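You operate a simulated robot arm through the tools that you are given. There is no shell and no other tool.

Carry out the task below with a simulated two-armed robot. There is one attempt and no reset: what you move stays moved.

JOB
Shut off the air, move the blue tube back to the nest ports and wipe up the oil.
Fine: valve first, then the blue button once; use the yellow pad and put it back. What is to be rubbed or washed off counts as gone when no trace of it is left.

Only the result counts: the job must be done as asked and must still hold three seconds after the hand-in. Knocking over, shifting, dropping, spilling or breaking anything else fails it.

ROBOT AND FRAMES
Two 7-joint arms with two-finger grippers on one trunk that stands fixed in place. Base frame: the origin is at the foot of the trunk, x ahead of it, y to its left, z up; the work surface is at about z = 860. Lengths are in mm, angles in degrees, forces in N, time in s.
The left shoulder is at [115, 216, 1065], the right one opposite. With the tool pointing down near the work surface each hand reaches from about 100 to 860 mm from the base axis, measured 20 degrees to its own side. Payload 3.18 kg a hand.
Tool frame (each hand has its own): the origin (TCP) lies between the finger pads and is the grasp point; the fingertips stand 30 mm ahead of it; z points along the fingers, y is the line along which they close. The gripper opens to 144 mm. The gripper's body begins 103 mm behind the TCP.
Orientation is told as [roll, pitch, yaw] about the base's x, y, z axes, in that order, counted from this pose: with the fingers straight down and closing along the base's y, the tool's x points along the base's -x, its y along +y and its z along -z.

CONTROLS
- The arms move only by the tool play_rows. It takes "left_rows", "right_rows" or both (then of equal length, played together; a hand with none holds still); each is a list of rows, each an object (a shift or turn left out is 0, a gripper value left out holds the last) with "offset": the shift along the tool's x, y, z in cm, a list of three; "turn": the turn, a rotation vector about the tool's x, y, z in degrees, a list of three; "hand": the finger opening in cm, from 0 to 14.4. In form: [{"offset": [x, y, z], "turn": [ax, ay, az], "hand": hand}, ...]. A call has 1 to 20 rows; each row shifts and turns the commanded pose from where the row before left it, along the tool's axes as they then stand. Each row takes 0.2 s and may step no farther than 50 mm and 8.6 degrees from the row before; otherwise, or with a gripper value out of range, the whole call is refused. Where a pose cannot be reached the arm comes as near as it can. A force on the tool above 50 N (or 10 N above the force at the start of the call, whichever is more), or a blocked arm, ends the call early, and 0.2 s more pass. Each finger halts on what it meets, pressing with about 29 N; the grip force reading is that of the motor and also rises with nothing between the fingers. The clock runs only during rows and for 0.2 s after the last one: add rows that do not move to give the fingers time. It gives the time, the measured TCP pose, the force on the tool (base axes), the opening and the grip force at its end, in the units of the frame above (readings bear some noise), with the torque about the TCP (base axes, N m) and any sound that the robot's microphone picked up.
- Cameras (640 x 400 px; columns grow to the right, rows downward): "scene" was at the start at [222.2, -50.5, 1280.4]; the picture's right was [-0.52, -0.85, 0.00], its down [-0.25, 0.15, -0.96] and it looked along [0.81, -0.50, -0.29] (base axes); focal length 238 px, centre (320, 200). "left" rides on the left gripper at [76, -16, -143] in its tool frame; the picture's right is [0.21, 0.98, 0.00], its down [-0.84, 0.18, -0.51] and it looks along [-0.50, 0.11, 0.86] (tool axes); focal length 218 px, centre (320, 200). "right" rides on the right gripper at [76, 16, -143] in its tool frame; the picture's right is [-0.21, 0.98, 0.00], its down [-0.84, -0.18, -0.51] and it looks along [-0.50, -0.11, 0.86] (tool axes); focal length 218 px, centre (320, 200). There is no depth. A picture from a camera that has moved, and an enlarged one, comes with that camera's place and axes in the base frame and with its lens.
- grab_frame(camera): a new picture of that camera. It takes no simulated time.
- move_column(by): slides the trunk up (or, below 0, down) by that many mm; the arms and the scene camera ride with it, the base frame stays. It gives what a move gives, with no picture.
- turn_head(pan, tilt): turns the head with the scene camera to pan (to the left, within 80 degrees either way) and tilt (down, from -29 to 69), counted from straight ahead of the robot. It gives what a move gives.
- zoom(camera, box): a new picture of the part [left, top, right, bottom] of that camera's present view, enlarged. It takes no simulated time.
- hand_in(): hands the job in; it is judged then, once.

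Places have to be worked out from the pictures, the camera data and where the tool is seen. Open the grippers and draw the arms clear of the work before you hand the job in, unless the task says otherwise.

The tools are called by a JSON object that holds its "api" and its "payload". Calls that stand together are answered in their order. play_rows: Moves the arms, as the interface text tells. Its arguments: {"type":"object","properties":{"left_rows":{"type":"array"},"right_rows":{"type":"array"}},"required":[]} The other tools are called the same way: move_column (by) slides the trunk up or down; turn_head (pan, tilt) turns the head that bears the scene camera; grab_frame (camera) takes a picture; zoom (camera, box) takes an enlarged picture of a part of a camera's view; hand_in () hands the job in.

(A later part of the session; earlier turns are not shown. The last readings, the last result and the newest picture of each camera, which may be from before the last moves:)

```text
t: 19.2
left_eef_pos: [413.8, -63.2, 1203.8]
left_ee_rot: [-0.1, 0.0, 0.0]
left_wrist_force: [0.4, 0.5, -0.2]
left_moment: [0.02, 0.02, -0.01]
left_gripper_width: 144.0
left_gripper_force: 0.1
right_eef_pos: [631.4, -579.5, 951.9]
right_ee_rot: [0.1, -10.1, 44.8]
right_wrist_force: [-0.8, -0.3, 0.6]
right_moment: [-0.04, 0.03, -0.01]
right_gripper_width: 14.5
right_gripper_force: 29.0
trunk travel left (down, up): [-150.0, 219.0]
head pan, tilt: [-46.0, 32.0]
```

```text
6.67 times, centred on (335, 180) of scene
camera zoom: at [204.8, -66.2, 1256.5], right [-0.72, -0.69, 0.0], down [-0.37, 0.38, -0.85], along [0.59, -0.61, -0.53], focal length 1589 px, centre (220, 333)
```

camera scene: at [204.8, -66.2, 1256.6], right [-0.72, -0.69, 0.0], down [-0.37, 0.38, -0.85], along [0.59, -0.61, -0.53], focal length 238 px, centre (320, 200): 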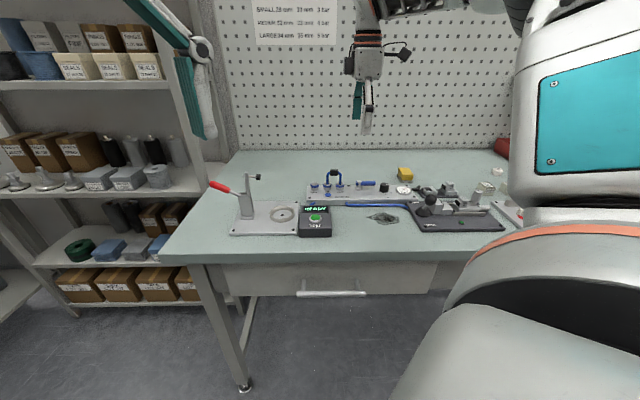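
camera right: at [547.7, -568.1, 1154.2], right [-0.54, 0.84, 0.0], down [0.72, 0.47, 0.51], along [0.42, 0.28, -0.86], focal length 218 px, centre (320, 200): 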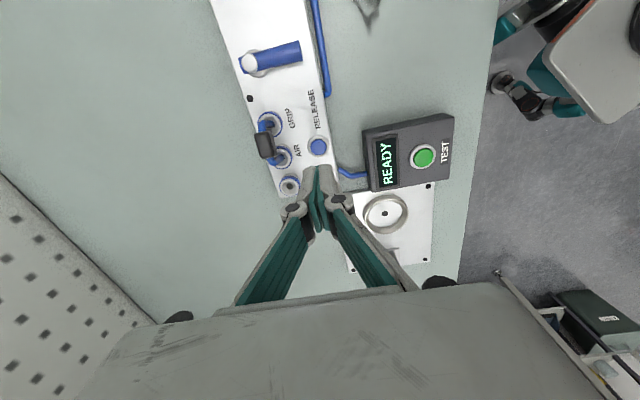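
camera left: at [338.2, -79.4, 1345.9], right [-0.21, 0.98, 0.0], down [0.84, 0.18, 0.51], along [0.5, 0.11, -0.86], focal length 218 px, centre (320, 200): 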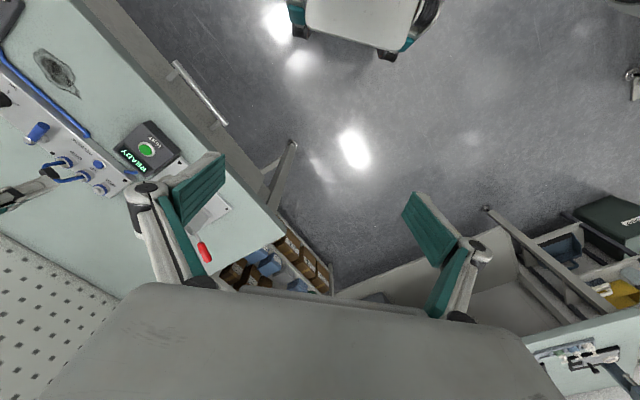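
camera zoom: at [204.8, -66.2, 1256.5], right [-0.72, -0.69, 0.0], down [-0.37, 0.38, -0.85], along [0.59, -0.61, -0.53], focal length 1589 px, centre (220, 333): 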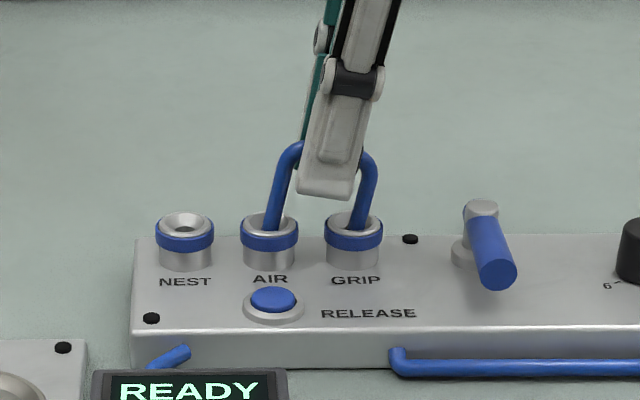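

The handle is gripped at 14.5 mm width. I'll pull the tube out along its own leaning axis, slowly at first to check the force.

{"api": "play_rows", "payload": {"right_rows": [{"offset": [0, 0, -0.5]}, {"offset": [0, 0, -0.5]}, {}]}}

{"api": "zoom", "payload": {"camera": "scene", "box": [295, 150, 375, 210]}}

```text
t: 20.0
left_eef_pos: [413.8, -62.3, 1203.9]
left_ee_rot: [-0.1, 0.0, 0.1]
left_wrist_force: [-0.3, -0.7, 0.2]
left_moment: [-0.02, 0.01, -0.01]
left_gripper_width: 144.0
left_gripper_force: 0.0
right_eef_pos: [628.7, -581.0, 959.8]
right_ee_rot: [0.0, -10.1, 44.9]
right_wrist_force: [1.3, 2.6, 0.7]
right_moment: [0.13, -0.06, -0.01]
right_gripper_width: 14.2
right_gripper_force: 28.5
trunk travel left (down, up): [-150.0, 219.0]
head pan, tilt: [-46.0, 32.0]
```

```text
6.67 times, centred on (335, 180) of scene
camera zoom: at [204.9, -65.9, 1256.6], right [-0.72, -0.69, 0.0], down [-0.37, 0.38, -0.85], along [0.59, -0.61, -0.53], focal length 1589 px, centre (220, 333)
```

zoom: 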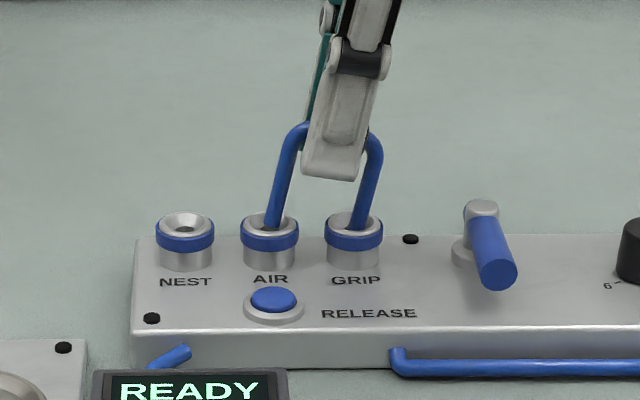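

The tube slides out with only about 3 N. I'll continue pulling it fully clear.

{"api": "play_rows", "payload": {"right_rows": [{"offset": [0, 0, -0.8]}, {"offset": [0, 0, -1]}, {"offset": [0, 0, -1.2]}, {"offset": [0, 0, -1.5]}, {}]}}

{"api": "zoom", "payload": {"camera": "scene", "box": [295, 140, 375, 200]}}

{"api": "zoom", "payload": {"camera": "left", "box": [0, 120, 130, 220]}}

{"api": "zoom", "payload": {"camera": "right", "box": [220, 80, 420, 240]}}

```text
t: 21.2
left_eef_pos: [414.6, -62.0, 1204.1]
left_ee_rot: [-0.1, 0.0, 0.1]
left_wrist_force: [-0.9, 0.8, -0.8]
left_moment: [-0.02, 0.02, -0.02]
left_gripper_width: 144.1
left_gripper_force: 0.0
right_eef_pos: [621.9, -585.7, 1003.4]
right_ee_rot: [0.1, -10.0, 44.9]
right_wrist_force: [-0.8, 0.0, -0.6]
right_moment: [0.0, 0.0, 0.0]
right_gripper_width: 14.1
right_gripper_force: 28.8
trunk travel left (down, up): [-150.0, 219.0]
head pan, tilt: [-46.0, 32.0]
```

```text
6.67 times, centred on (335, 170) of scene
camera zoom: at [205.1, -66.4, 1256.4], right [-0.72, -0.69, 0.0], down [-0.37, 0.38, -0.85], along [0.59, -0.61, -0.53], focal length 1589 px, centre (220, 400)
```

zoom: 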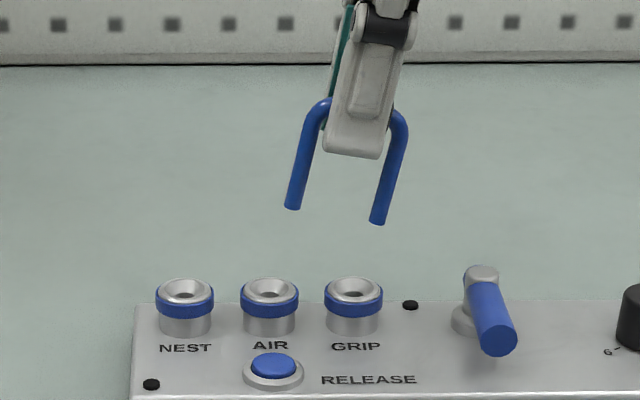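

```text
4.00 times, centred on (65, 170) of left
camera zoom: at [337.9, -79.4, 1346.1], right [-0.21, 0.98, 0.0], down [0.84, 0.18, 0.51], along [0.5, 0.11, -0.86], focal length 873 px, centre (1340, 320)
```

zoom: 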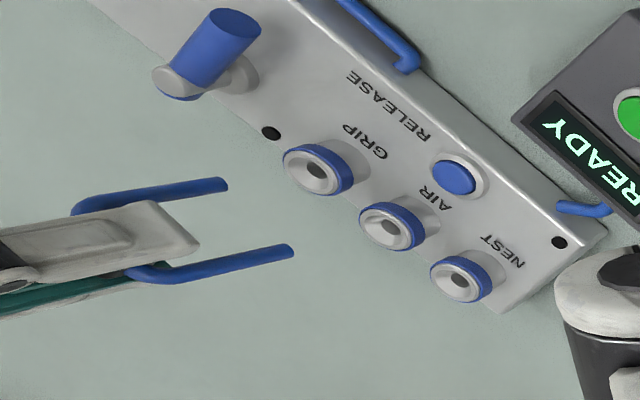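

```text
2.50 times, centred on (320, 160) of right
camera zoom: at [540.2, -645.2, 1130.5], right [-0.54, 0.84, 0.04], down [0.65, 0.4, 0.65], along [0.53, 0.38, -0.76], focal length 546 px, centre (320, 300)
```

zoom: 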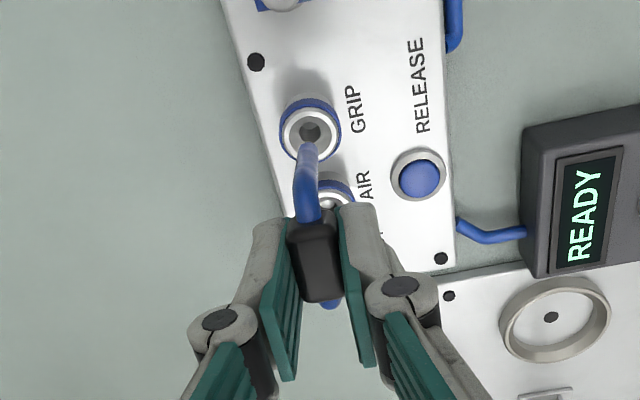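

The tube is out, still leaning 10°. I'll straighten it and move it about 40 mm toward NEST, above the AIR and NEST ports.

{"api": "play_rows", "payload": {"right_rows": [{"turn": [0, 5, 0]}, {"turn": [0, 5, 0]}, {"offset": [-2.8, 0, 0]}, {"offset": [-2.8, 0, 0]}, {}]}}

{"api": "zoom", "payload": {"camera": "scene", "box": [295, 140, 375, 200]}}

{"api": "zoom", "payload": {"camera": "left", "box": [0, 120, 130, 220]}}

{"api": "zoom", "payload": {"camera": "right", "box": [220, 80, 420, 240]}}

```text
t: 22.4
left_eef_pos: [413.7, -62.0, 1205.2]
left_ee_rot: [-0.1, 0.0, 0.1]
left_wrist_force: [0.1, 0.0, 0.0]
left_moment: [-0.02, -0.01, -0.02]
left_gripper_width: 143.8
left_gripper_force: 0.0
right_eef_pos: [662.6, -547.9, 1005.7]
right_ee_rot: [0.0, 0.0, 44.9]
right_wrist_force: [-0.8, -0.3, 0.1]
right_moment: [-0.01, -0.01, -0.02]
right_gripper_width: 14.5
right_gripper_force: 28.7
trunk travel left (down, up): [-150.0, 219.0]
head pan, tilt: [-46.0, 32.0]
```

```text
6.67 times, centred on (335, 170) of scene
camera zoom: at [204.3, -66.1, 1256.8], right [-0.72, -0.69, 0.0], down [-0.37, 0.38, -0.85], along [0.59, -0.61, -0.53], focal length 1589 px, centre (220, 400)
```

zoom: 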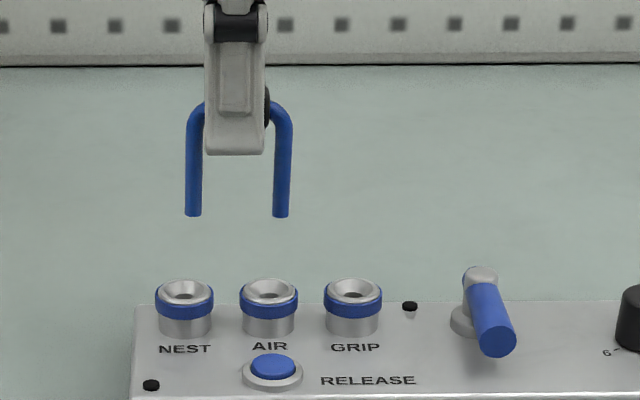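

```text
4.00 times, centred on (65, 170) of left
camera zoom: at [336.9, -79.1, 1346.7], right [-0.21, 0.98, 0.0], down [0.84, 0.18, 0.51], along [0.5, 0.11, -0.86], focal length 873 px, centre (1340, 320)
```

zoom: 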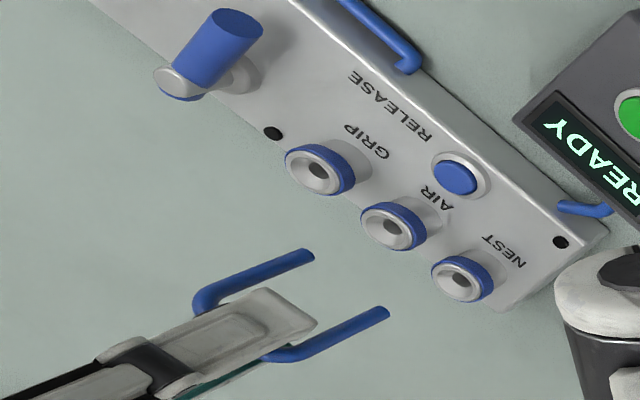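

```text
2.50 times, centred on (320, 160) of right
camera zoom: at [596.0, -588.8, 1147.6], right [-0.54, 0.84, 0.0], down [0.72, 0.47, 0.51], along [0.43, 0.28, -0.86], focal length 546 px, centre (320, 300)
```

zoom: 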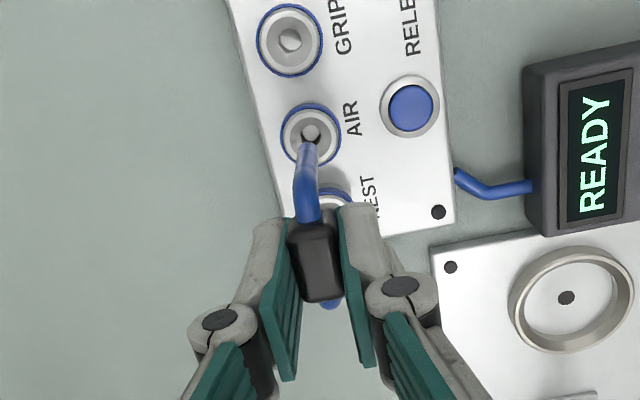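

The tube hangs nearly upright and needs about 5 mm more toward NEST. I'll check the leg tilt with a stronger enlargement before inserting.

{"api": "zoom", "payload": {"camera": "scene", "box": [310, 150, 342, 190]}}

{"api": "zoom", "payload": {"camera": "right", "box": [290, 100, 350, 180]}}

{"api": "zoom", "payload": {"camera": "left", "box": [40, 150, 130, 220]}}

```text
10.00 times, centred on (326, 170) of scene
camera zoom: at [204.3, -66.1, 1256.8], right [-0.72, -0.69, 0.0], down [-0.37, 0.38, -0.85], along [0.59, -0.61, -0.53], focal length 2383 px, centre (260, 500)
```

zoom: 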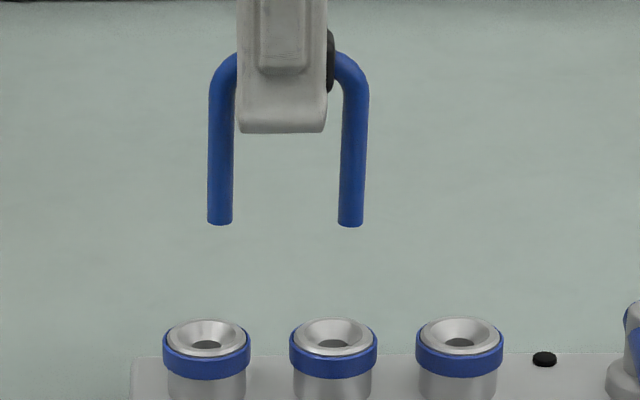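

```text
5.00 times, centred on (320, 140) of right
camera zoom: at [596.0, -588.8, 1147.6], right [-0.54, 0.84, 0.0], down [0.72, 0.47, 0.51], along [0.43, 0.28, -0.86], focal length 1091 px, centre (320, 500)
```

zoom: 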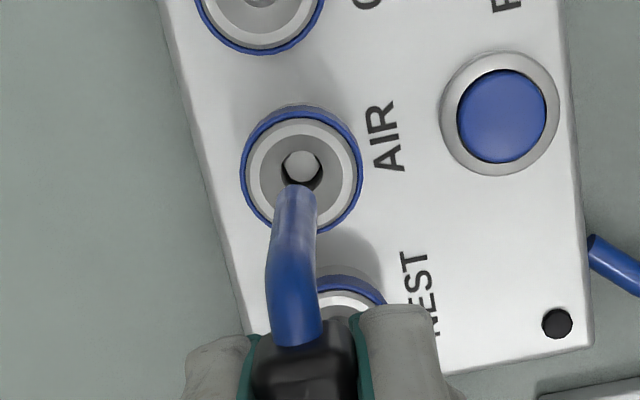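

```text
5.71 times, centred on (85, 185) of left
camera zoom: at [336.9, -79.1, 1346.7], right [-0.21, 0.98, 0.0], down [0.84, 0.18, 0.51], along [0.5, 0.11, -0.86], focal length 1247 px, centre (1663, 286)
```

zoom: 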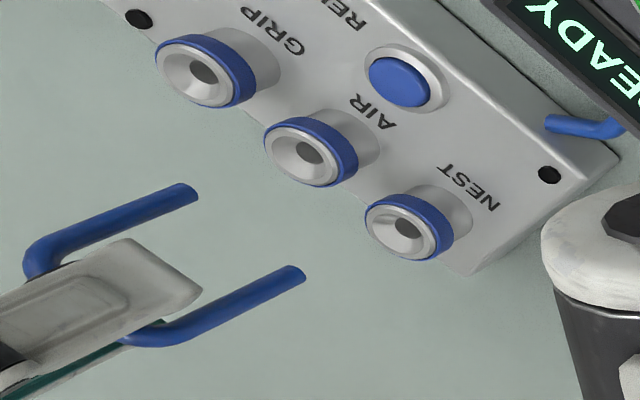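

The legs tilt about 0.9° and sit 4.7 mm short of the ports, which is inside the funnels' tolerance after correction. I'll correct that and descend to just above the ports.

{"api": "play_rows", "payload": {"right_rows": [{"turn": [0, 0.9, 0]}, {"offset": [-0.58, 0.05, 0]}, {"offset": [0, 0, 1.5]}, {"offset": [0, 0, 1.5]}, {}]}}

{"api": "zoom", "payload": {"camera": "scene", "box": [310, 155, 342, 195]}}

{"api": "zoom", "payload": {"camera": "right", "box": [290, 100, 350, 180]}}

{"api": "zoom", "payload": {"camera": "left", "box": [40, 150, 130, 220]}}

```text
t: 23.6
left_eef_pos: [413.2, -62.2, 1203.5]
left_ee_rot: [-0.1, 0.0, 0.1]
left_wrist_force: [1.6, 0.9, -0.7]
left_moment: [0.03, -0.01, 0.02]
left_gripper_width: 144.1
left_gripper_force: 0.0
right_eef_pos: [663.7, -541.5, 974.6]
right_ee_rot: [0.1, 0.8, 44.8]
right_wrist_force: [-0.5, -0.2, 0.6]
right_moment: [-0.02, 0.01, 0.03]
right_gripper_width: 14.2
right_gripper_force: 29.0
trunk travel left (down, up): [-150.0, 219.0]
head pan, tilt: [-46.0, 32.0]
```

```text
10.00 times, centred on (326, 175) of scene
camera zoom: at [204.6, -66.1, 1256.6], right [-0.72, -0.69, 0.0], down [-0.37, 0.38, -0.85], along [0.59, -0.61, -0.53], focal length 2383 px, centre (260, 450)
```

zoom: 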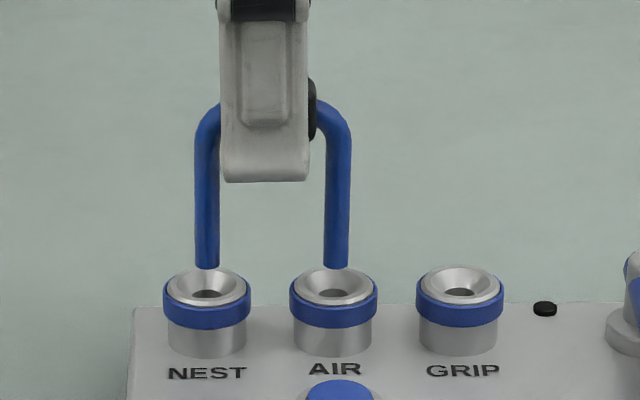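

```text
5.00 times, centred on (320, 140) of right
camera zoom: at [600.5, -582.6, 1117.6], right [-0.54, 0.84, 0.0], down [0.73, 0.47, 0.49], along [0.42, 0.27, -0.87], focal length 1091 px, centre (320, 500)
```

zoom: 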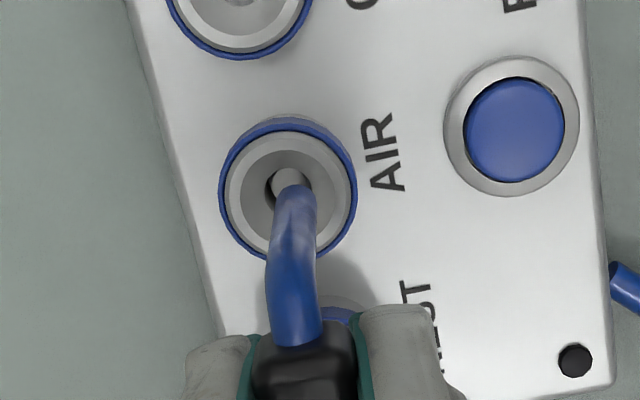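

```text
5.71 times, centred on (85, 185) of left
camera zoom: at [337.3, -79.1, 1346.5], right [-0.21, 0.98, 0.0], down [0.84, 0.18, 0.51], along [0.5, 0.11, -0.86], focal length 1247 px, centre (1663, 286)
```

zoom: 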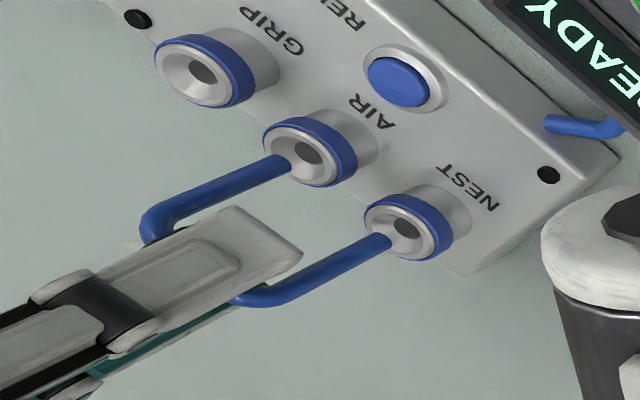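

Both legs line up with the NEST and AIR holes in all three views. I'll lower the tube into the ports in small steps.

{"api": "play_rows", "payload": {"right_rows": [{"offset": [0, 0, 0.5]}, {"offset": [0, 0, 0.5]}, {"offset": [0, 0, 0.5]}, {}]}}

{"api": "zoom", "payload": {"camera": "scene", "box": [310, 155, 342, 195]}}

{"api": "zoom", "payload": {"camera": "left", "box": [40, 150, 130, 220]}}

```text
t: 24.6
left_eef_pos: [414.0, -62.4, 1204.6]
left_ee_rot: [-0.1, 0.0, 0.1]
left_wrist_force: [0.2, 0.9, -0.3]
left_moment: [0.0, 0.01, 0.01]
left_gripper_width: 144.1
left_gripper_force: 0.0
right_eef_pos: [665.8, -543.3, 959.2]
right_ee_rot: [0.0, 0.9, 44.9]
right_wrist_force: [0.1, 0.3, -0.3]
right_moment: [0.0, 0.0, 0.0]
right_gripper_width: 14.4
right_gripper_force: 28.9
trunk travel left (down, up): [-150.0, 219.0]
head pan, tilt: [-46.0, 32.0]
```

```text
10.00 times, centred on (326, 175) of scene
camera zoom: at [204.7, -66.2, 1256.6], right [-0.72, -0.69, 0.0], down [-0.37, 0.38, -0.85], along [0.59, -0.61, -0.53], focal length 2383 px, centre (260, 450)
```

zoom: 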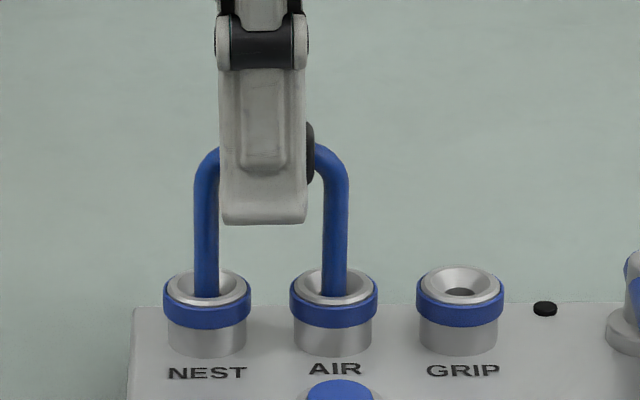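

```text
5.71 times, centred on (85, 185) of left
camera zoom: at [337.4, -79.1, 1346.4], right [-0.21, 0.98, 0.0], down [0.84, 0.18, 0.51], along [0.5, 0.11, -0.86], focal length 1247 px, centre (1663, 286)
```

zoom: 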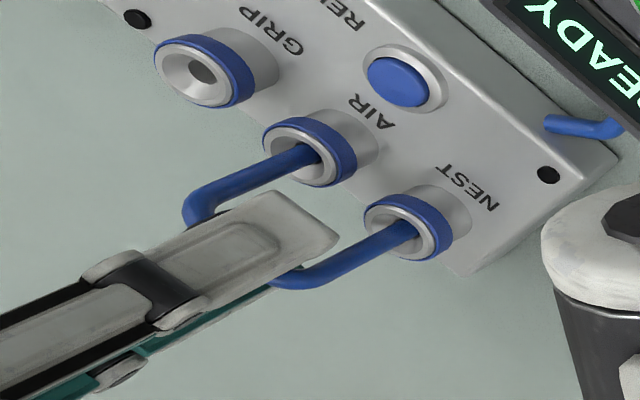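

Both legs have entered the ports without force. I'll push further in to seat the tube.

{"api": "play_rows", "payload": {"right_rows": [{"offset": [0, 0, 0.3]}, {"offset": [0, 0, 0.3]}, {"offset": [0, 0, 0.2]}, {}]}}

{"api": "zoom", "payload": {"camera": "scene", "box": [310, 155, 342, 195]}}

```text
t: 25.6
left_eef_pos: [415.0, -62.5, 1205.4]
left_ee_rot: [-0.1, 0.0, 0.1]
left_wrist_force: [0.4, -1.4, -0.4]
left_moment: [0.0, 0.0, 0.0]
left_gripper_width: 144.1
left_gripper_force: 0.1
right_eef_pos: [665.5, -542.0, 952.5]
right_ee_rot: [0.0, 0.8, 44.8]
right_wrist_force: [3.4, -2.0, 7.9]
right_moment: [-0.17, -0.05, 0.01]
right_gripper_width: 14.6
right_gripper_force: 29.2
trunk travel left (down, up): [-150.0, 219.0]
head pan, tilt: [-46.0, 32.0]
```

```text
10.00 times, centred on (326, 175) of scene
camera zoom: at [204.4, -65.9, 1256.8], right [-0.72, -0.69, 0.0], down [-0.37, 0.38, -0.85], along [0.59, -0.61, -0.53], focal length 2383 px, centre (260, 450)
```

zoom: 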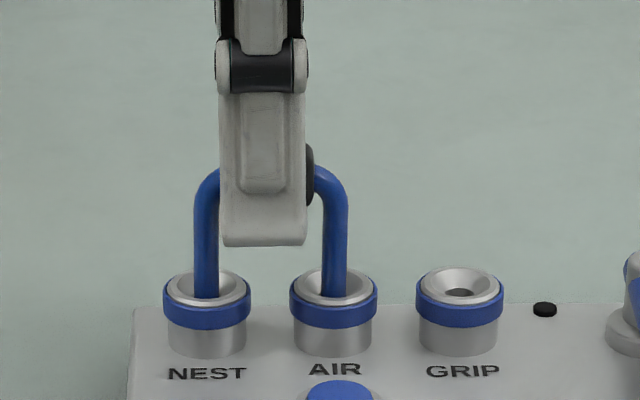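

The force is about 8 N near the expected seated height. I'll press a little more to make sure it is fully home.

{"api": "play_rows", "payload": {"right_rows": [{"offset": [0, 0, 0.15]}, {"offset": [0, 0, 0.15]}, {}]}}

{"api": "zoom", "payload": {"camera": "scene", "box": [310, 155, 342, 195]}}

{"api": "zoom", "payload": {"camera": "left", "box": [40, 150, 130, 220]}}

```text
t: 26.4
left_eef_pos: [412.2, -62.1, 1204.6]
left_ee_rot: [0.0, -0.1, 0.1]
left_wrist_force: [0.6, -0.2, -0.6]
left_moment: [0.01, -0.04, -0.03]
left_gripper_width: 144.1
left_gripper_force: 0.1
right_eef_pos: [665.5, -540.9, 952.3]
right_ee_rot: [-0.3, 0.9, 44.9]
right_wrist_force: [4.8, -5.1, 21.3]
right_moment: [-0.36, 0.02, 0.03]
right_gripper_width: 14.2
right_gripper_force: 28.9
trunk travel left (down, up): [-150.0, 219.0]
head pan, tilt: [-46.0, 32.0]
```

```text
10.00 times, centred on (326, 175) of scene
camera zoom: at [203.4, -65.2, 1257.2], right [-0.72, -0.69, 0.0], down [-0.37, 0.38, -0.85], along [0.59, -0.61, -0.53], focal length 2383 px, centre (260, 450)
```

zoom: 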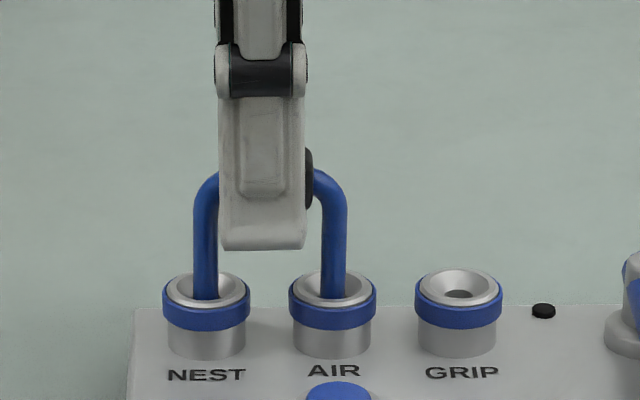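

```text
5.71 times, centred on (85, 185) of left
camera zoom: at [335.8, -78.1, 1347.3], right [-0.21, 0.98, 0.0], down [0.84, 0.18, 0.51], along [0.5, 0.1, -0.86], focal length 1247 px, centre (1663, 286)
```

zoom: 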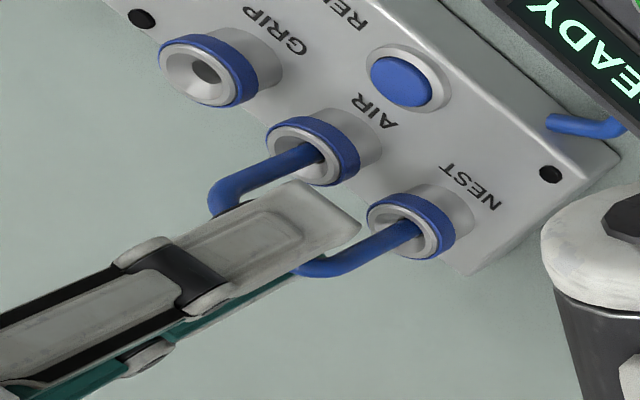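

At 21 N it does not move further, and the height matches the original seated height within about 1 mm. I'll relieve the small sideways force and give one last gentle push to confirm.

{"api": "play_rows", "payload": {"right_rows": [{"offset": [0, -0.1, 0]}, {"offset": [0, 0, 0.15]}, {}]}}

{"api": "zoom", "payload": {"camera": "right", "box": [260, 90, 380, 180]}}

```text
t: 27.2
left_eef_pos: [411.9, -60.6, 1205.5]
left_ee_rot: [-0.1, -0.1, 0.1]
left_wrist_force: [-0.6, 0.1, 0.1]
left_moment: [-0.04, 0.0, -0.01]
left_gripper_width: 144.2
left_gripper_force: 0.1
right_eef_pos: [665.0, -540.5, 950.6]
right_ee_rot: [-0.2, 0.8, 45.0]
right_wrist_force: [4.2, -1.3, 26.2]
right_moment: [-0.33, -0.02, -0.02]
right_gripper_width: 14.7
right_gripper_force: 29.1
trunk travel left (down, up): [-150.0, 219.0]
head pan, tilt: [-46.0, 32.0]
```

```text
4.44 times, centred on (320, 135) of right
camera zoom: at [600.8, -582.1, 1093.3], right [-0.54, 0.84, -0.01], down [0.73, 0.47, 0.5], along [0.42, 0.27, -0.87], focal length 970 px, centre (320, 489)
```

zoom: 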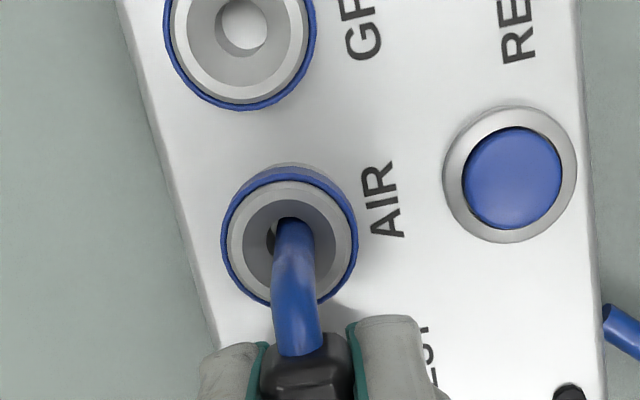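

The push is at 26 N against a hard stop, so the tube is seated. I'll relieve the down force and open the fingers to see whether it stays upright.

{"api": "play_rows", "payload": {"right_rows": [{"offset": [0, 0, -0.25]}, {"offset": [0, 0, -0.2]}, {}]}}

```text
t: 28.0
left_eef_pos: [415.2, -62.0, 1203.6]
left_ee_rot: [-0.2, 0.1, 0.1]
left_wrist_force: [-0.6, -0.2, 0.6]
left_moment: [-0.01, 0.01, 0.0]
left_gripper_width: 144.2
left_gripper_force: 0.0
right_eef_pos: [665.6, -542.0, 949.8]
right_ee_rot: [0.3, 1.0, 44.9]
right_wrist_force: [5.7, 4.1, 6.3]
right_moment: [0.07, -0.24, 0.01]
right_gripper_width: 14.2
right_gripper_force: 29.2
trunk travel left (down, up): [-150.0, 219.0]
head pan, tilt: [-46.0, 32.0]
```

The tool now sits about 2.5 mm lower at a similar force, so the tube went in deeper during the push. I'll look at it before opening.

{"api": "zoom", "payload": {"camera": "scene", "box": [310, 155, 342, 195]}}

{"api": "zoom", "payload": {"camera": "left", "box": [40, 150, 130, 220]}}

{"api": "zoom", "payload": {"camera": "right", "box": [260, 90, 380, 180]}}

```text
10.00 times, centred on (326, 175) of scene
camera zoom: at [205.1, -65.4, 1256.2], right [-0.72, -0.69, 0.0], down [-0.37, 0.38, -0.85], along [0.59, -0.61, -0.53], focal length 2383 px, centre (260, 450)
```

zoom: 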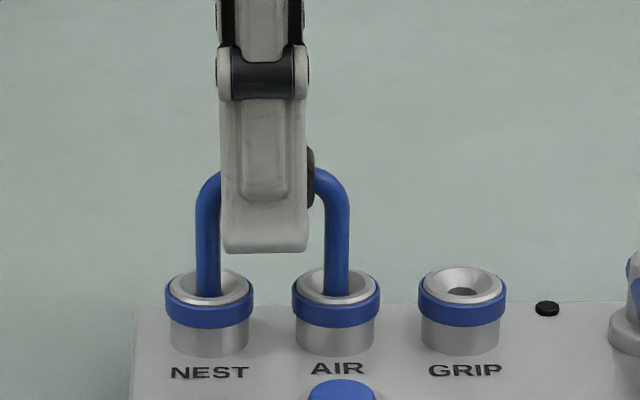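

```text
5.71 times, centred on (85, 185) of left
camera zoom: at [338.1, -78.3, 1345.8], right [-0.21, 0.98, 0.0], down [0.84, 0.18, 0.51], along [0.5, 0.1, -0.86], focal length 1247 px, centre (1663, 286)
```

zoom: 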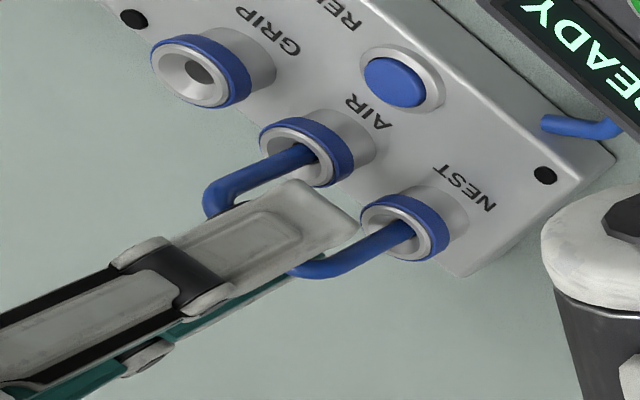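

```text
4.44 times, centred on (320, 135) of right
camera zoom: at [602.1, -582.6, 1093.3], right [-0.54, 0.84, 0.0], down [0.73, 0.47, 0.49], along [0.41, 0.27, -0.87], focal length 970 px, centre (320, 489)
```

zoom: 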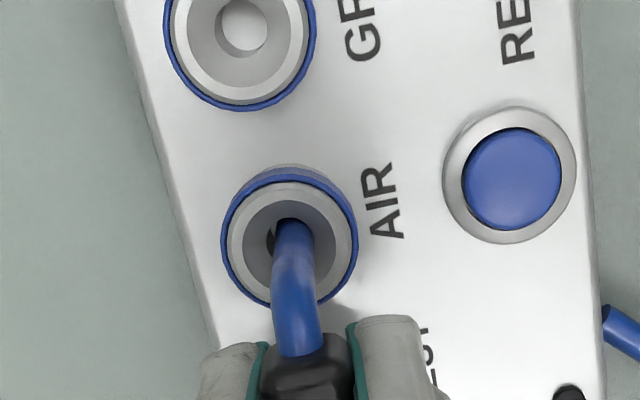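

The tube stands upright in NEST and AIR. I'll open the fingers gently.

{"api": "play_rows", "payload": {"right_rows": [{"hand": 2.2}, {"hand": 4}, {}, {}]}}

{"api": "zoom", "payload": {"camera": "scene", "box": [300, 155, 364, 205]}}

{"api": "zoom", "payload": {"camera": "left", "box": [40, 150, 130, 220]}}

{"api": "zoom", "payload": {"camera": "right", "box": [240, 90, 400, 210]}}

```text
t: 29.0
left_eef_pos: [415.4, -61.9, 1204.5]
left_ee_rot: [-0.1, 0.0, 0.1]
left_wrist_force: [0.3, -0.1, 0.3]
left_moment: [0.02, -0.01, 0.0]
left_gripper_width: 144.1
left_gripper_force: 0.0
right_eef_pos: [666.3, -542.2, 950.5]
right_ee_rot: [0.0, 0.9, 44.9]
right_wrist_force: [0.3, -0.2, 0.1]
right_moment: [0.03, 0.02, -0.01]
right_gripper_width: 39.8
right_gripper_force: 0.0
trunk travel left (down, up): [-150.0, 219.0]
head pan, tilt: [-46.0, 32.0]
```

```text
8.00 times, centred on (332, 180) of scene
camera zoom: at [204.7, -66.3, 1256.6], right [-0.72, -0.69, 0.0], down [-0.37, 0.38, -0.85], along [0.59, -0.61, -0.53], focal length 1906 px, centre (224, 360)
```

zoom: 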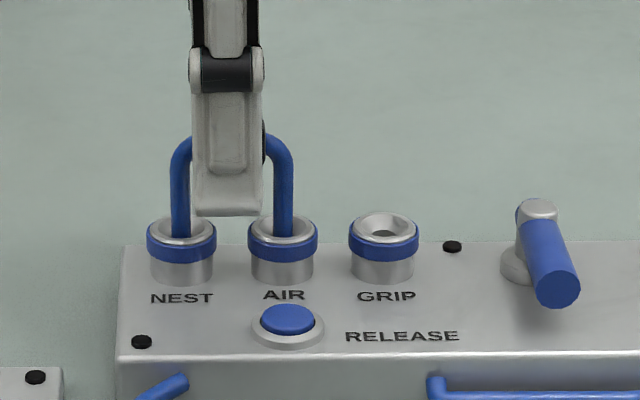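

```text
5.71 times, centred on (85, 185) of left
camera zoom: at [337.4, -79.3, 1346.3], right [-0.21, 0.98, 0.0], down [0.84, 0.18, 0.51], along [0.5, 0.11, -0.86], focal length 1247 px, centre (1663, 286)
```

zoom: 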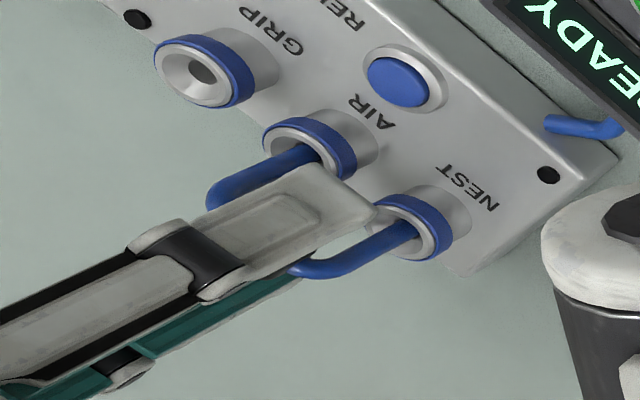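

```text
3.33 times, centred on (320, 150) of right
camera zoom: at [602.0, -583.9, 1094.9], right [-0.54, 0.84, 0.0], down [0.73, 0.47, 0.49], along [0.42, 0.27, -0.87], focal length 728 px, centre (320, 367)
```

zoom: 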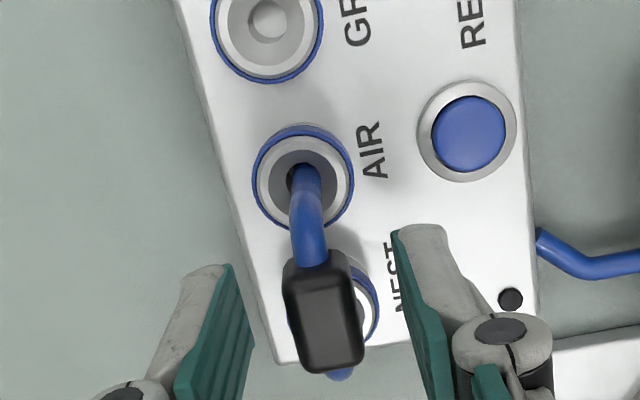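

It stands upright by itself. I'll lift the open gripper straight up, clear of the tube.

{"api": "play_rows", "payload": {"right_rows": [{"offset": [0, 0, -1.5]}, {"offset": [0, 0, -3]}, {"offset": [0, 0, -3.5]}, {"turn": [0, -0.9, 0]}, {}]}}

{"api": "zoom", "payload": {"camera": "scene", "box": [300, 155, 428, 235]}}

{"api": "zoom", "payload": {"camera": "left", "box": [0, 120, 130, 220]}}

{"api": "grab_frame", "payload": {"camera": "right"}}

```text
t: 30.2
left_eef_pos: [413.4, -60.8, 1205.0]
left_ee_rot: [-0.1, -0.1, 0.1]
left_wrist_force: [0.3, -0.7, 0.4]
left_moment: [0.02, -0.02, 0.0]
left_gripper_width: 143.9
left_gripper_force: 0.0
right_eef_pos: [666.3, -540.0, 1032.4]
right_ee_rot: [0.0, 0.0, 45.0]
right_wrist_force: [0.1, -0.2, -0.1]
right_moment: [0.04, -0.04, -0.04]
right_gripper_width: 40.0
right_gripper_force: 0.1
trunk travel left (down, up): [-150.0, 219.0]
head pan, tilt: [-46.0, 32.0]
```

```text
5.00 times, centred on (364, 195) of scene
camera zoom: at [204.6, -66.0, 1256.6], right [-0.72, -0.69, 0.0], down [-0.37, 0.38, -0.85], along [0.59, -0.61, -0.53], focal length 1192 px, centre (100, 225)
```

zoom: 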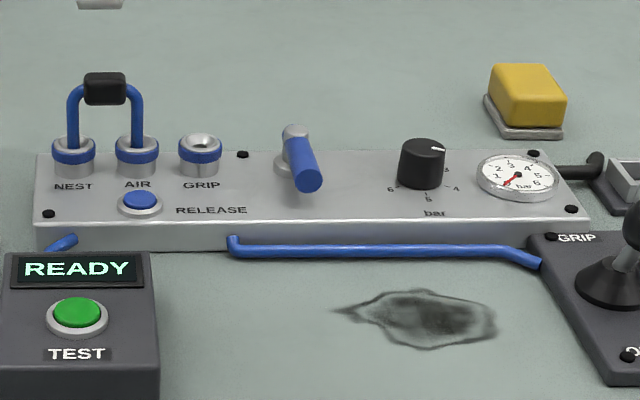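

```text
4.00 times, centred on (65, 170) of left
camera zoom: at [337.4, -79.0, 1346.4], right [-0.21, 0.98, 0.0], down [0.84, 0.18, 0.51], along [0.5, 0.11, -0.86], focal length 873 px, centre (1340, 320)
```

zoom: 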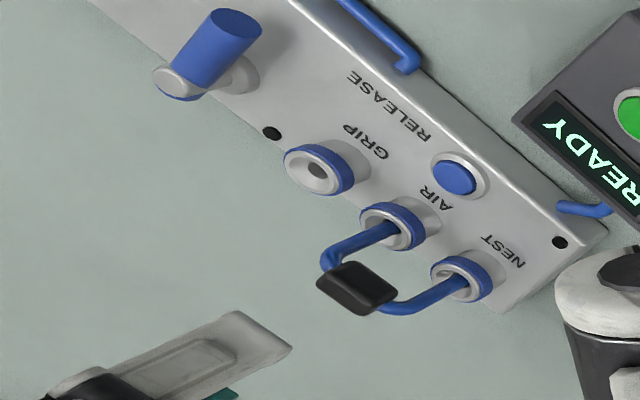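

```text
taken
camera right: at [600.5, -583.5, 1174.2], right [-0.54, 0.84, 0.0], down [0.72, 0.47, 0.51], along [0.43, 0.28, -0.86], focal length 218 px, centre (320, 200)
```

right: 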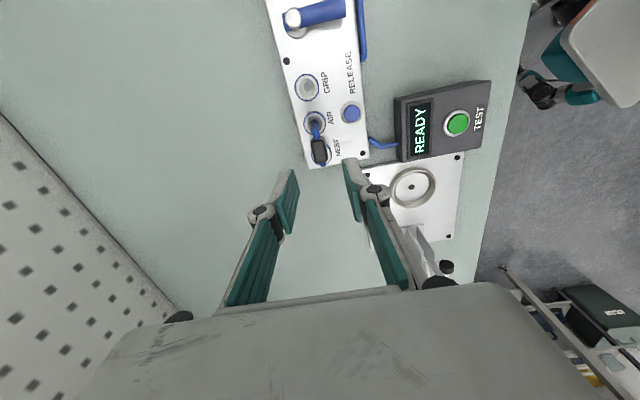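

The tube now sits in NEST and AIR at the same depth as before, the lever is still closed and the gauge reads 0. Next is the pad, which I place near P -224, Q -970, at the edge of reach. I'll move above the panel's far end and turn the hand to yaw -45° so the fingers close along the panel direction.

{"api": "play_rows", "payload": {"right_rows": [{"offset": [4.2, -0.7, 0]}, {"offset": [4.2, -0.7, 0]}, {"offset": [4.2, -0.7, 0]}, {"offset": [4.2, -0.7, 0]}, {"offset": [4.2, -0.7, 0]}, {"offset": [4.2, -0.7, 0]}, {"turn": [0, 0, 7.5]}, {"turn": [0, 0, 7.5]}, {"turn": [0, 0, 7.5]}, {"turn": [0, 0, 7.5]}, {"turn": [0, 0, 7.5]}, {"turn": [0, 0, 7.5]}, {"turn": [0, 0, 7.5]}, {"turn": [0, 0, 7.5]}, {"turn": [0, 0, 7.5]}, {"turn": [0, 0, 7.5]}, {"turn": [0, 0, 7.5]}, {"turn": [0, 0, 7.5]}, {}]}}

{"api": "grab_frame", "payload": {"camera": "right"}}

{"api": "grab_frame", "payload": {"camera": "scene"}}

```text
t: 34.2
left_eef_pos: [414.7, -62.2, 1204.2]
left_ee_rot: [-0.1, 0.0, 0.1]
left_wrist_force: [-0.1, 0.1, 0.1]
left_moment: [0.04, -0.03, 0.0]
left_gripper_width: 144.0
left_gripper_force: 0.1
right_eef_pos: [518.9, -749.8, 1030.7]
right_ee_rot: [-0.1, 0.0, -45.2]
right_wrist_force: [0.2, 0.7, 0.7]
right_moment: [0.04, 0.04, 0.01]
right_gripper_width: 39.9
right_gripper_force: 0.0
trunk travel left (down, up): [-150.0, 219.0]
head pan, tilt: [-46.0, 32.0]
```

```text
taken
camera right: at [475.8, -683.5, 1173.7], right [0.84, 0.54, 0.0], down [0.47, -0.72, 0.51], along [0.27, -0.43, -0.86], focal length 218 px, centre (320, 200)
```

right: 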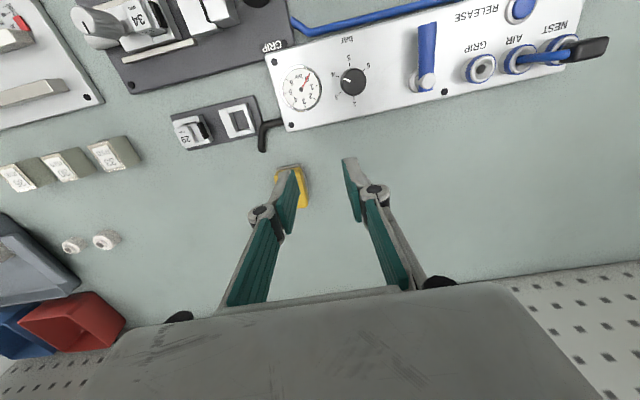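

```text
taken
camera scene: at [204.8, -66.2, 1256.6], right [-0.72, -0.69, 0.0], down [-0.37, 0.38, -0.85], along [0.59, -0.61, -0.53], focal length 238 px, centre (320, 200)
```

scene: 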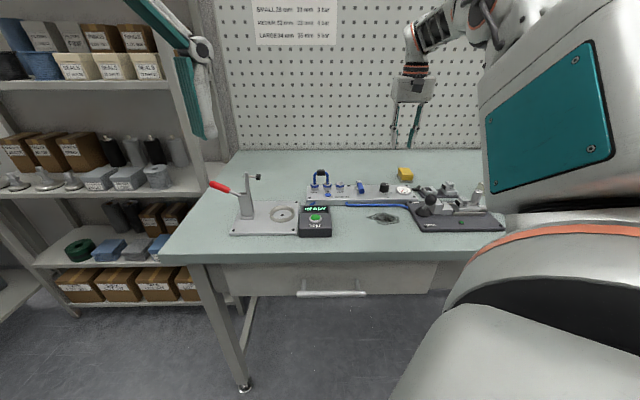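

The pad appears next to the left finger in this view. I'll open the fingers wider and shift 60 mm along the panel direction to straddle it from above.

{"api": "play_rows", "payload": {"right_rows": [{"offset": [0, -3, 0], "hand": 9}, {"offset": [0, -3, 0]}, {}]}}

{"api": "grab_frame", "payload": {"camera": "right"}}

{"api": "zoom", "payload": {"camera": "right", "box": [250, 120, 410, 240]}}

{"api": "zoom", "payload": {"camera": "scene", "box": [370, 130, 450, 200]}}

```text
t: 35.0
left_eef_pos: [414.6, -63.8, 1204.6]
left_ee_rot: [-0.1, 0.0, 0.1]
left_wrist_force: [-0.1, 0.1, -0.1]
left_moment: [0.02, -0.01, 0.0]
left_gripper_width: 143.9
left_gripper_force: 0.1
right_eef_pos: [474.3, -792.8, 1032.2]
right_ee_rot: [0.1, 0.0, -45.1]
right_wrist_force: [0.2, -0.1, 0.8]
right_moment: [0.01, -0.02, 0.03]
right_gripper_width: 90.1
right_gripper_force: 0.0
trunk travel left (down, up): [-150.0, 219.0]
head pan, tilt: [-46.0, 32.0]
```

```text
taken
camera right: at [431.1, -726.5, 1174.4], right [0.84, 0.54, 0.0], down [0.47, -0.72, 0.51], along [0.27, -0.43, -0.86], focal length 218 px, centre (320, 200)
```

right: 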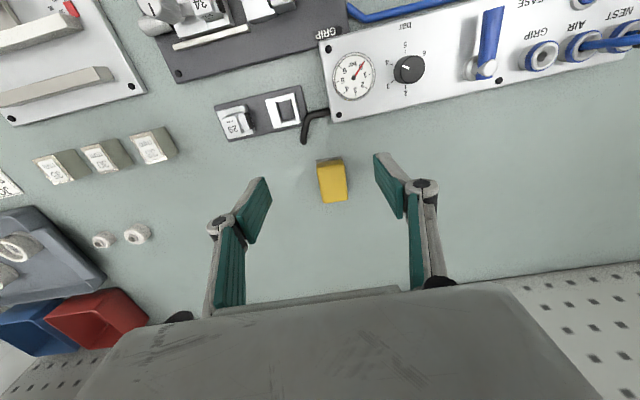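

```text
3.33 times, centred on (330, 180) of right
camera zoom: at [431.1, -726.5, 1174.4], right [0.84, 0.54, 0.0], down [0.47, -0.72, 0.51], along [0.27, -0.43, -0.86], focal length 728 px, centre (287, 267)
```

zoom: 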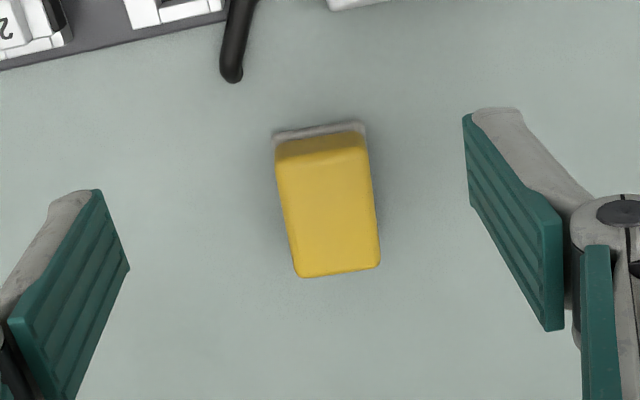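

```text
5.71 times, centred on (410, 165) of scene
camera zoom: at [205.0, -66.2, 1256.5], right [-0.72, -0.69, 0.0], down [-0.37, 0.38, -0.85], along [0.59, -0.61, -0.53], focal length 1362 px, centre (-194, 400)
```

zoom: 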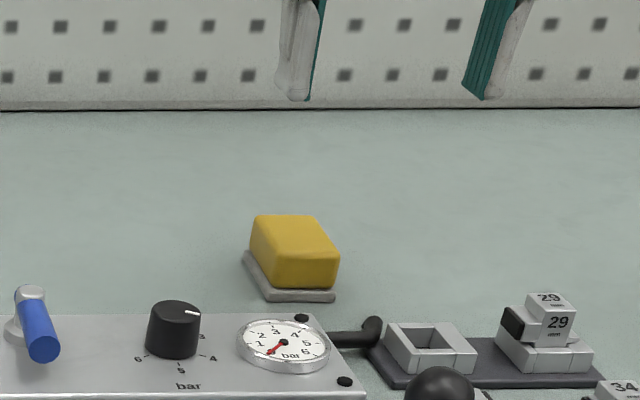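

The pad is about 38 × 57 mm, turned 4° from the panel direction, with its centre at P -220, Q -960 and its top at z about 895. I'll align the yaw, tilt the tool 20° outward for reach, and move over it while still high.

{"api": "play_rows", "payload": {"right_rows": [{"turn": [0, 0, 4.3], "hand": 7}, {"turn": [0, -6.7, 0]}, {"turn": [0, -6.7, 0]}, {"turn": [0, -6.6, 0]}, {"offset": [-2.61, 0.47, 0.95]}, {"offset": [-2.61, 0.47, 0.95]}, {}, {}]}}

{"api": "grab_frame", "payload": {"camera": "right"}}

{"api": "zoom", "payload": {"camera": "scene", "box": [370, 100, 450, 200]}}

```text
t: 36.8
left_eef_pos: [413.9, -63.0, 1203.5]
left_ee_rot: [-0.1, 0.0, 0.1]
left_wrist_force: [0.0, 0.3, 1.0]
left_moment: [0.0, 0.01, 0.01]
left_gripper_width: 144.3
left_gripper_force: 0.1
right_eef_pos: [518.6, -832.8, 1030.2]
right_ee_rot: [-0.1, -20.0, -49.4]
right_wrist_force: [0.2, -0.9, -1.0]
right_moment: [0.01, 0.01, -0.03]
right_gripper_width: 70.2
right_gripper_force: 0.0
right hand out of reach, approached as far as the arm can: row 4
trunk travel left (down, up): [-150.0, 219.0]
head pan, tilt: [-46.0, 32.0]
```

```text
taken
camera right: at [452.6, -730.6, 1138.0], right [0.87, 0.49, 0.07], down [0.27, -0.59, 0.76], along [0.41, -0.65, -0.64], focal length 218 px, centre (320, 200)
```

right: 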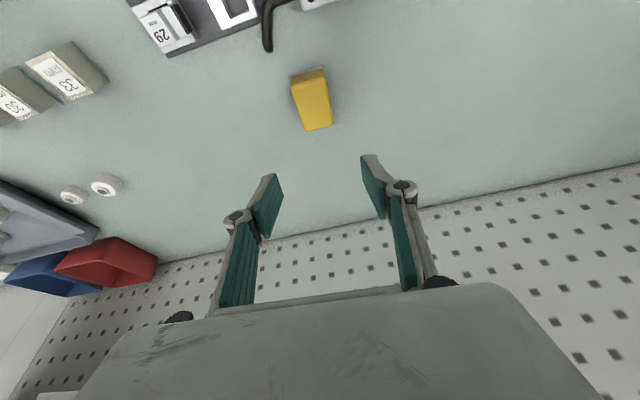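

```text
4.00 times, centred on (410, 150) of scene
camera zoom: at [205.1, -66.3, 1256.4], right [-0.72, -0.69, 0.0], down [-0.37, 0.38, -0.85], along [0.59, -0.61, -0.53], focal length 953 px, centre (-40, 400)
```

zoom: 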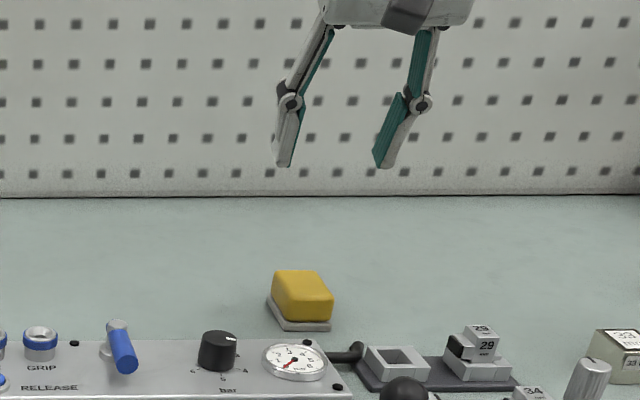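

The pose was reached at about P -222, Q -956, and the pad's location is confirmed from this view. I'll correct by about 3 mm and descend most of the way.

{"api": "play_rows", "payload": {"right_rows": [{"offset": [0.36, 0.28, -0.13]}, {"offset": [1.37, 0, 3.76]}, {"offset": [1.37, 0, 3.76]}, {}, {}]}}

{"api": "grab_frame", "payload": {"camera": "right"}}

{"api": "zoom", "payload": {"camera": "scene", "box": [370, 130, 450, 200]}}

```text
t: 38.0
left_eef_pos: [414.2, -62.8, 1204.8]
left_ee_rot: [-0.1, 0.0, 0.1]
left_wrist_force: [0.1, -0.3, -0.1]
left_moment: [-0.01, 0.01, 0.01]
left_gripper_width: 144.0
left_gripper_force: 0.1
right_eef_pos: [518.2, -827.3, 950.7]
right_ee_rot: [0.1, -19.8, -49.4]
right_wrist_force: [0.4, -0.8, -0.4]
right_moment: [0.03, -0.04, 0.01]
right_gripper_width: 69.8
right_gripper_force: 0.0
trunk travel left (down, up): [-150.0, 219.0]
head pan, tilt: [-46.0, 32.0]
```

```text
taken
camera right: at [452.0, -725.4, 1059.0], right [0.87, 0.49, 0.07], down [0.27, -0.59, 0.76], along [0.41, -0.65, -0.64], focal length 218 px, centre (320, 200)
```

right: 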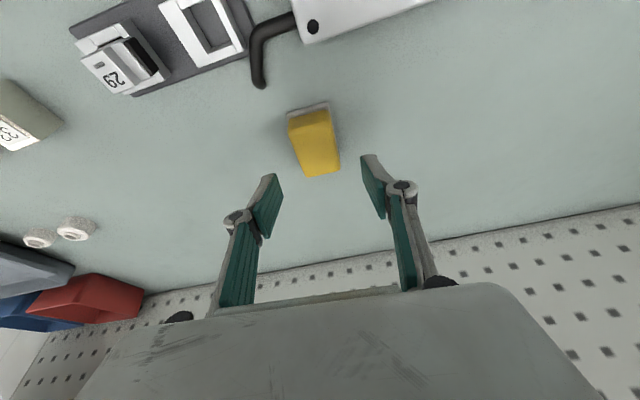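

```text
5.71 times, centred on (410, 165) of scene
camera zoom: at [205.1, -66.3, 1256.5], right [-0.72, -0.69, 0.0], down [-0.37, 0.38, -0.85], along [0.59, -0.61, -0.53], focal length 1362 px, centre (-194, 400)
```

zoom: 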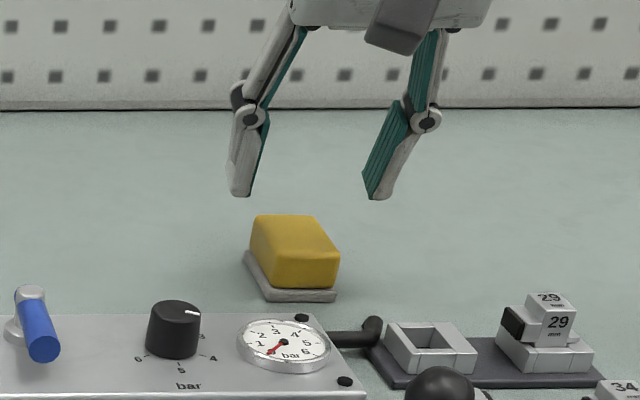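

The tool is at P -218.6, Q -951.4, above the pad. I'll enlarge the view to check the finger alignment before the last descent.

{"api": "zoom", "payload": {"camera": "right", "box": [240, 80, 400, 200]}}

{"api": "zoom", "payload": {"camera": "scene", "box": [390, 150, 430, 190]}}

```text
3.33 times, centred on (320, 140) of right
camera zoom: at [452.0, -725.4, 1059.0], right [0.87, 0.49, 0.07], down [0.27, -0.59, 0.76], along [0.41, -0.65, -0.64], focal length 728 px, centre (320, 400)
```

zoom: 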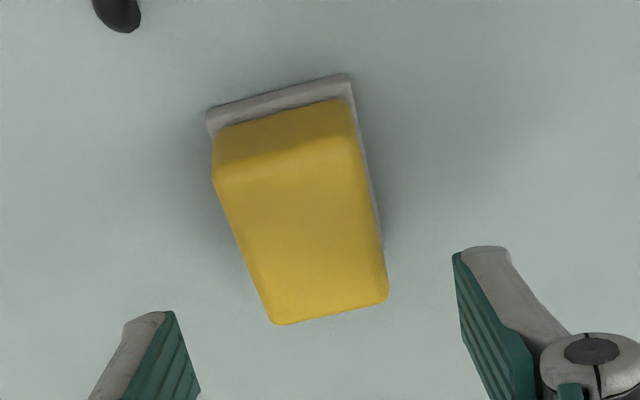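

```text
10.00 times, centred on (410, 170) of scene
camera zoom: at [205.1, -66.3, 1256.5], right [-0.72, -0.69, 0.0], down [-0.37, 0.38, -0.85], along [0.59, -0.61, -0.53], focal length 2383 px, centre (-580, 500)
```

zoom: 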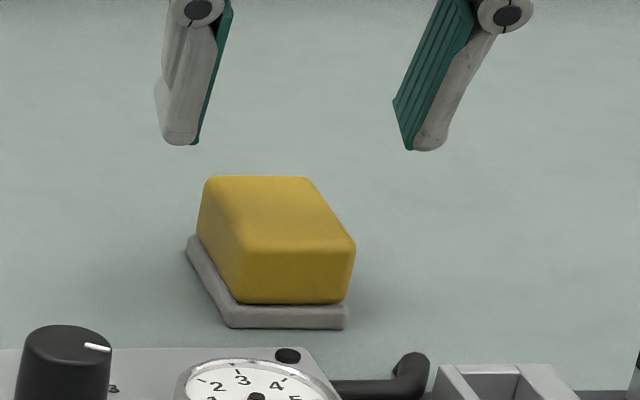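

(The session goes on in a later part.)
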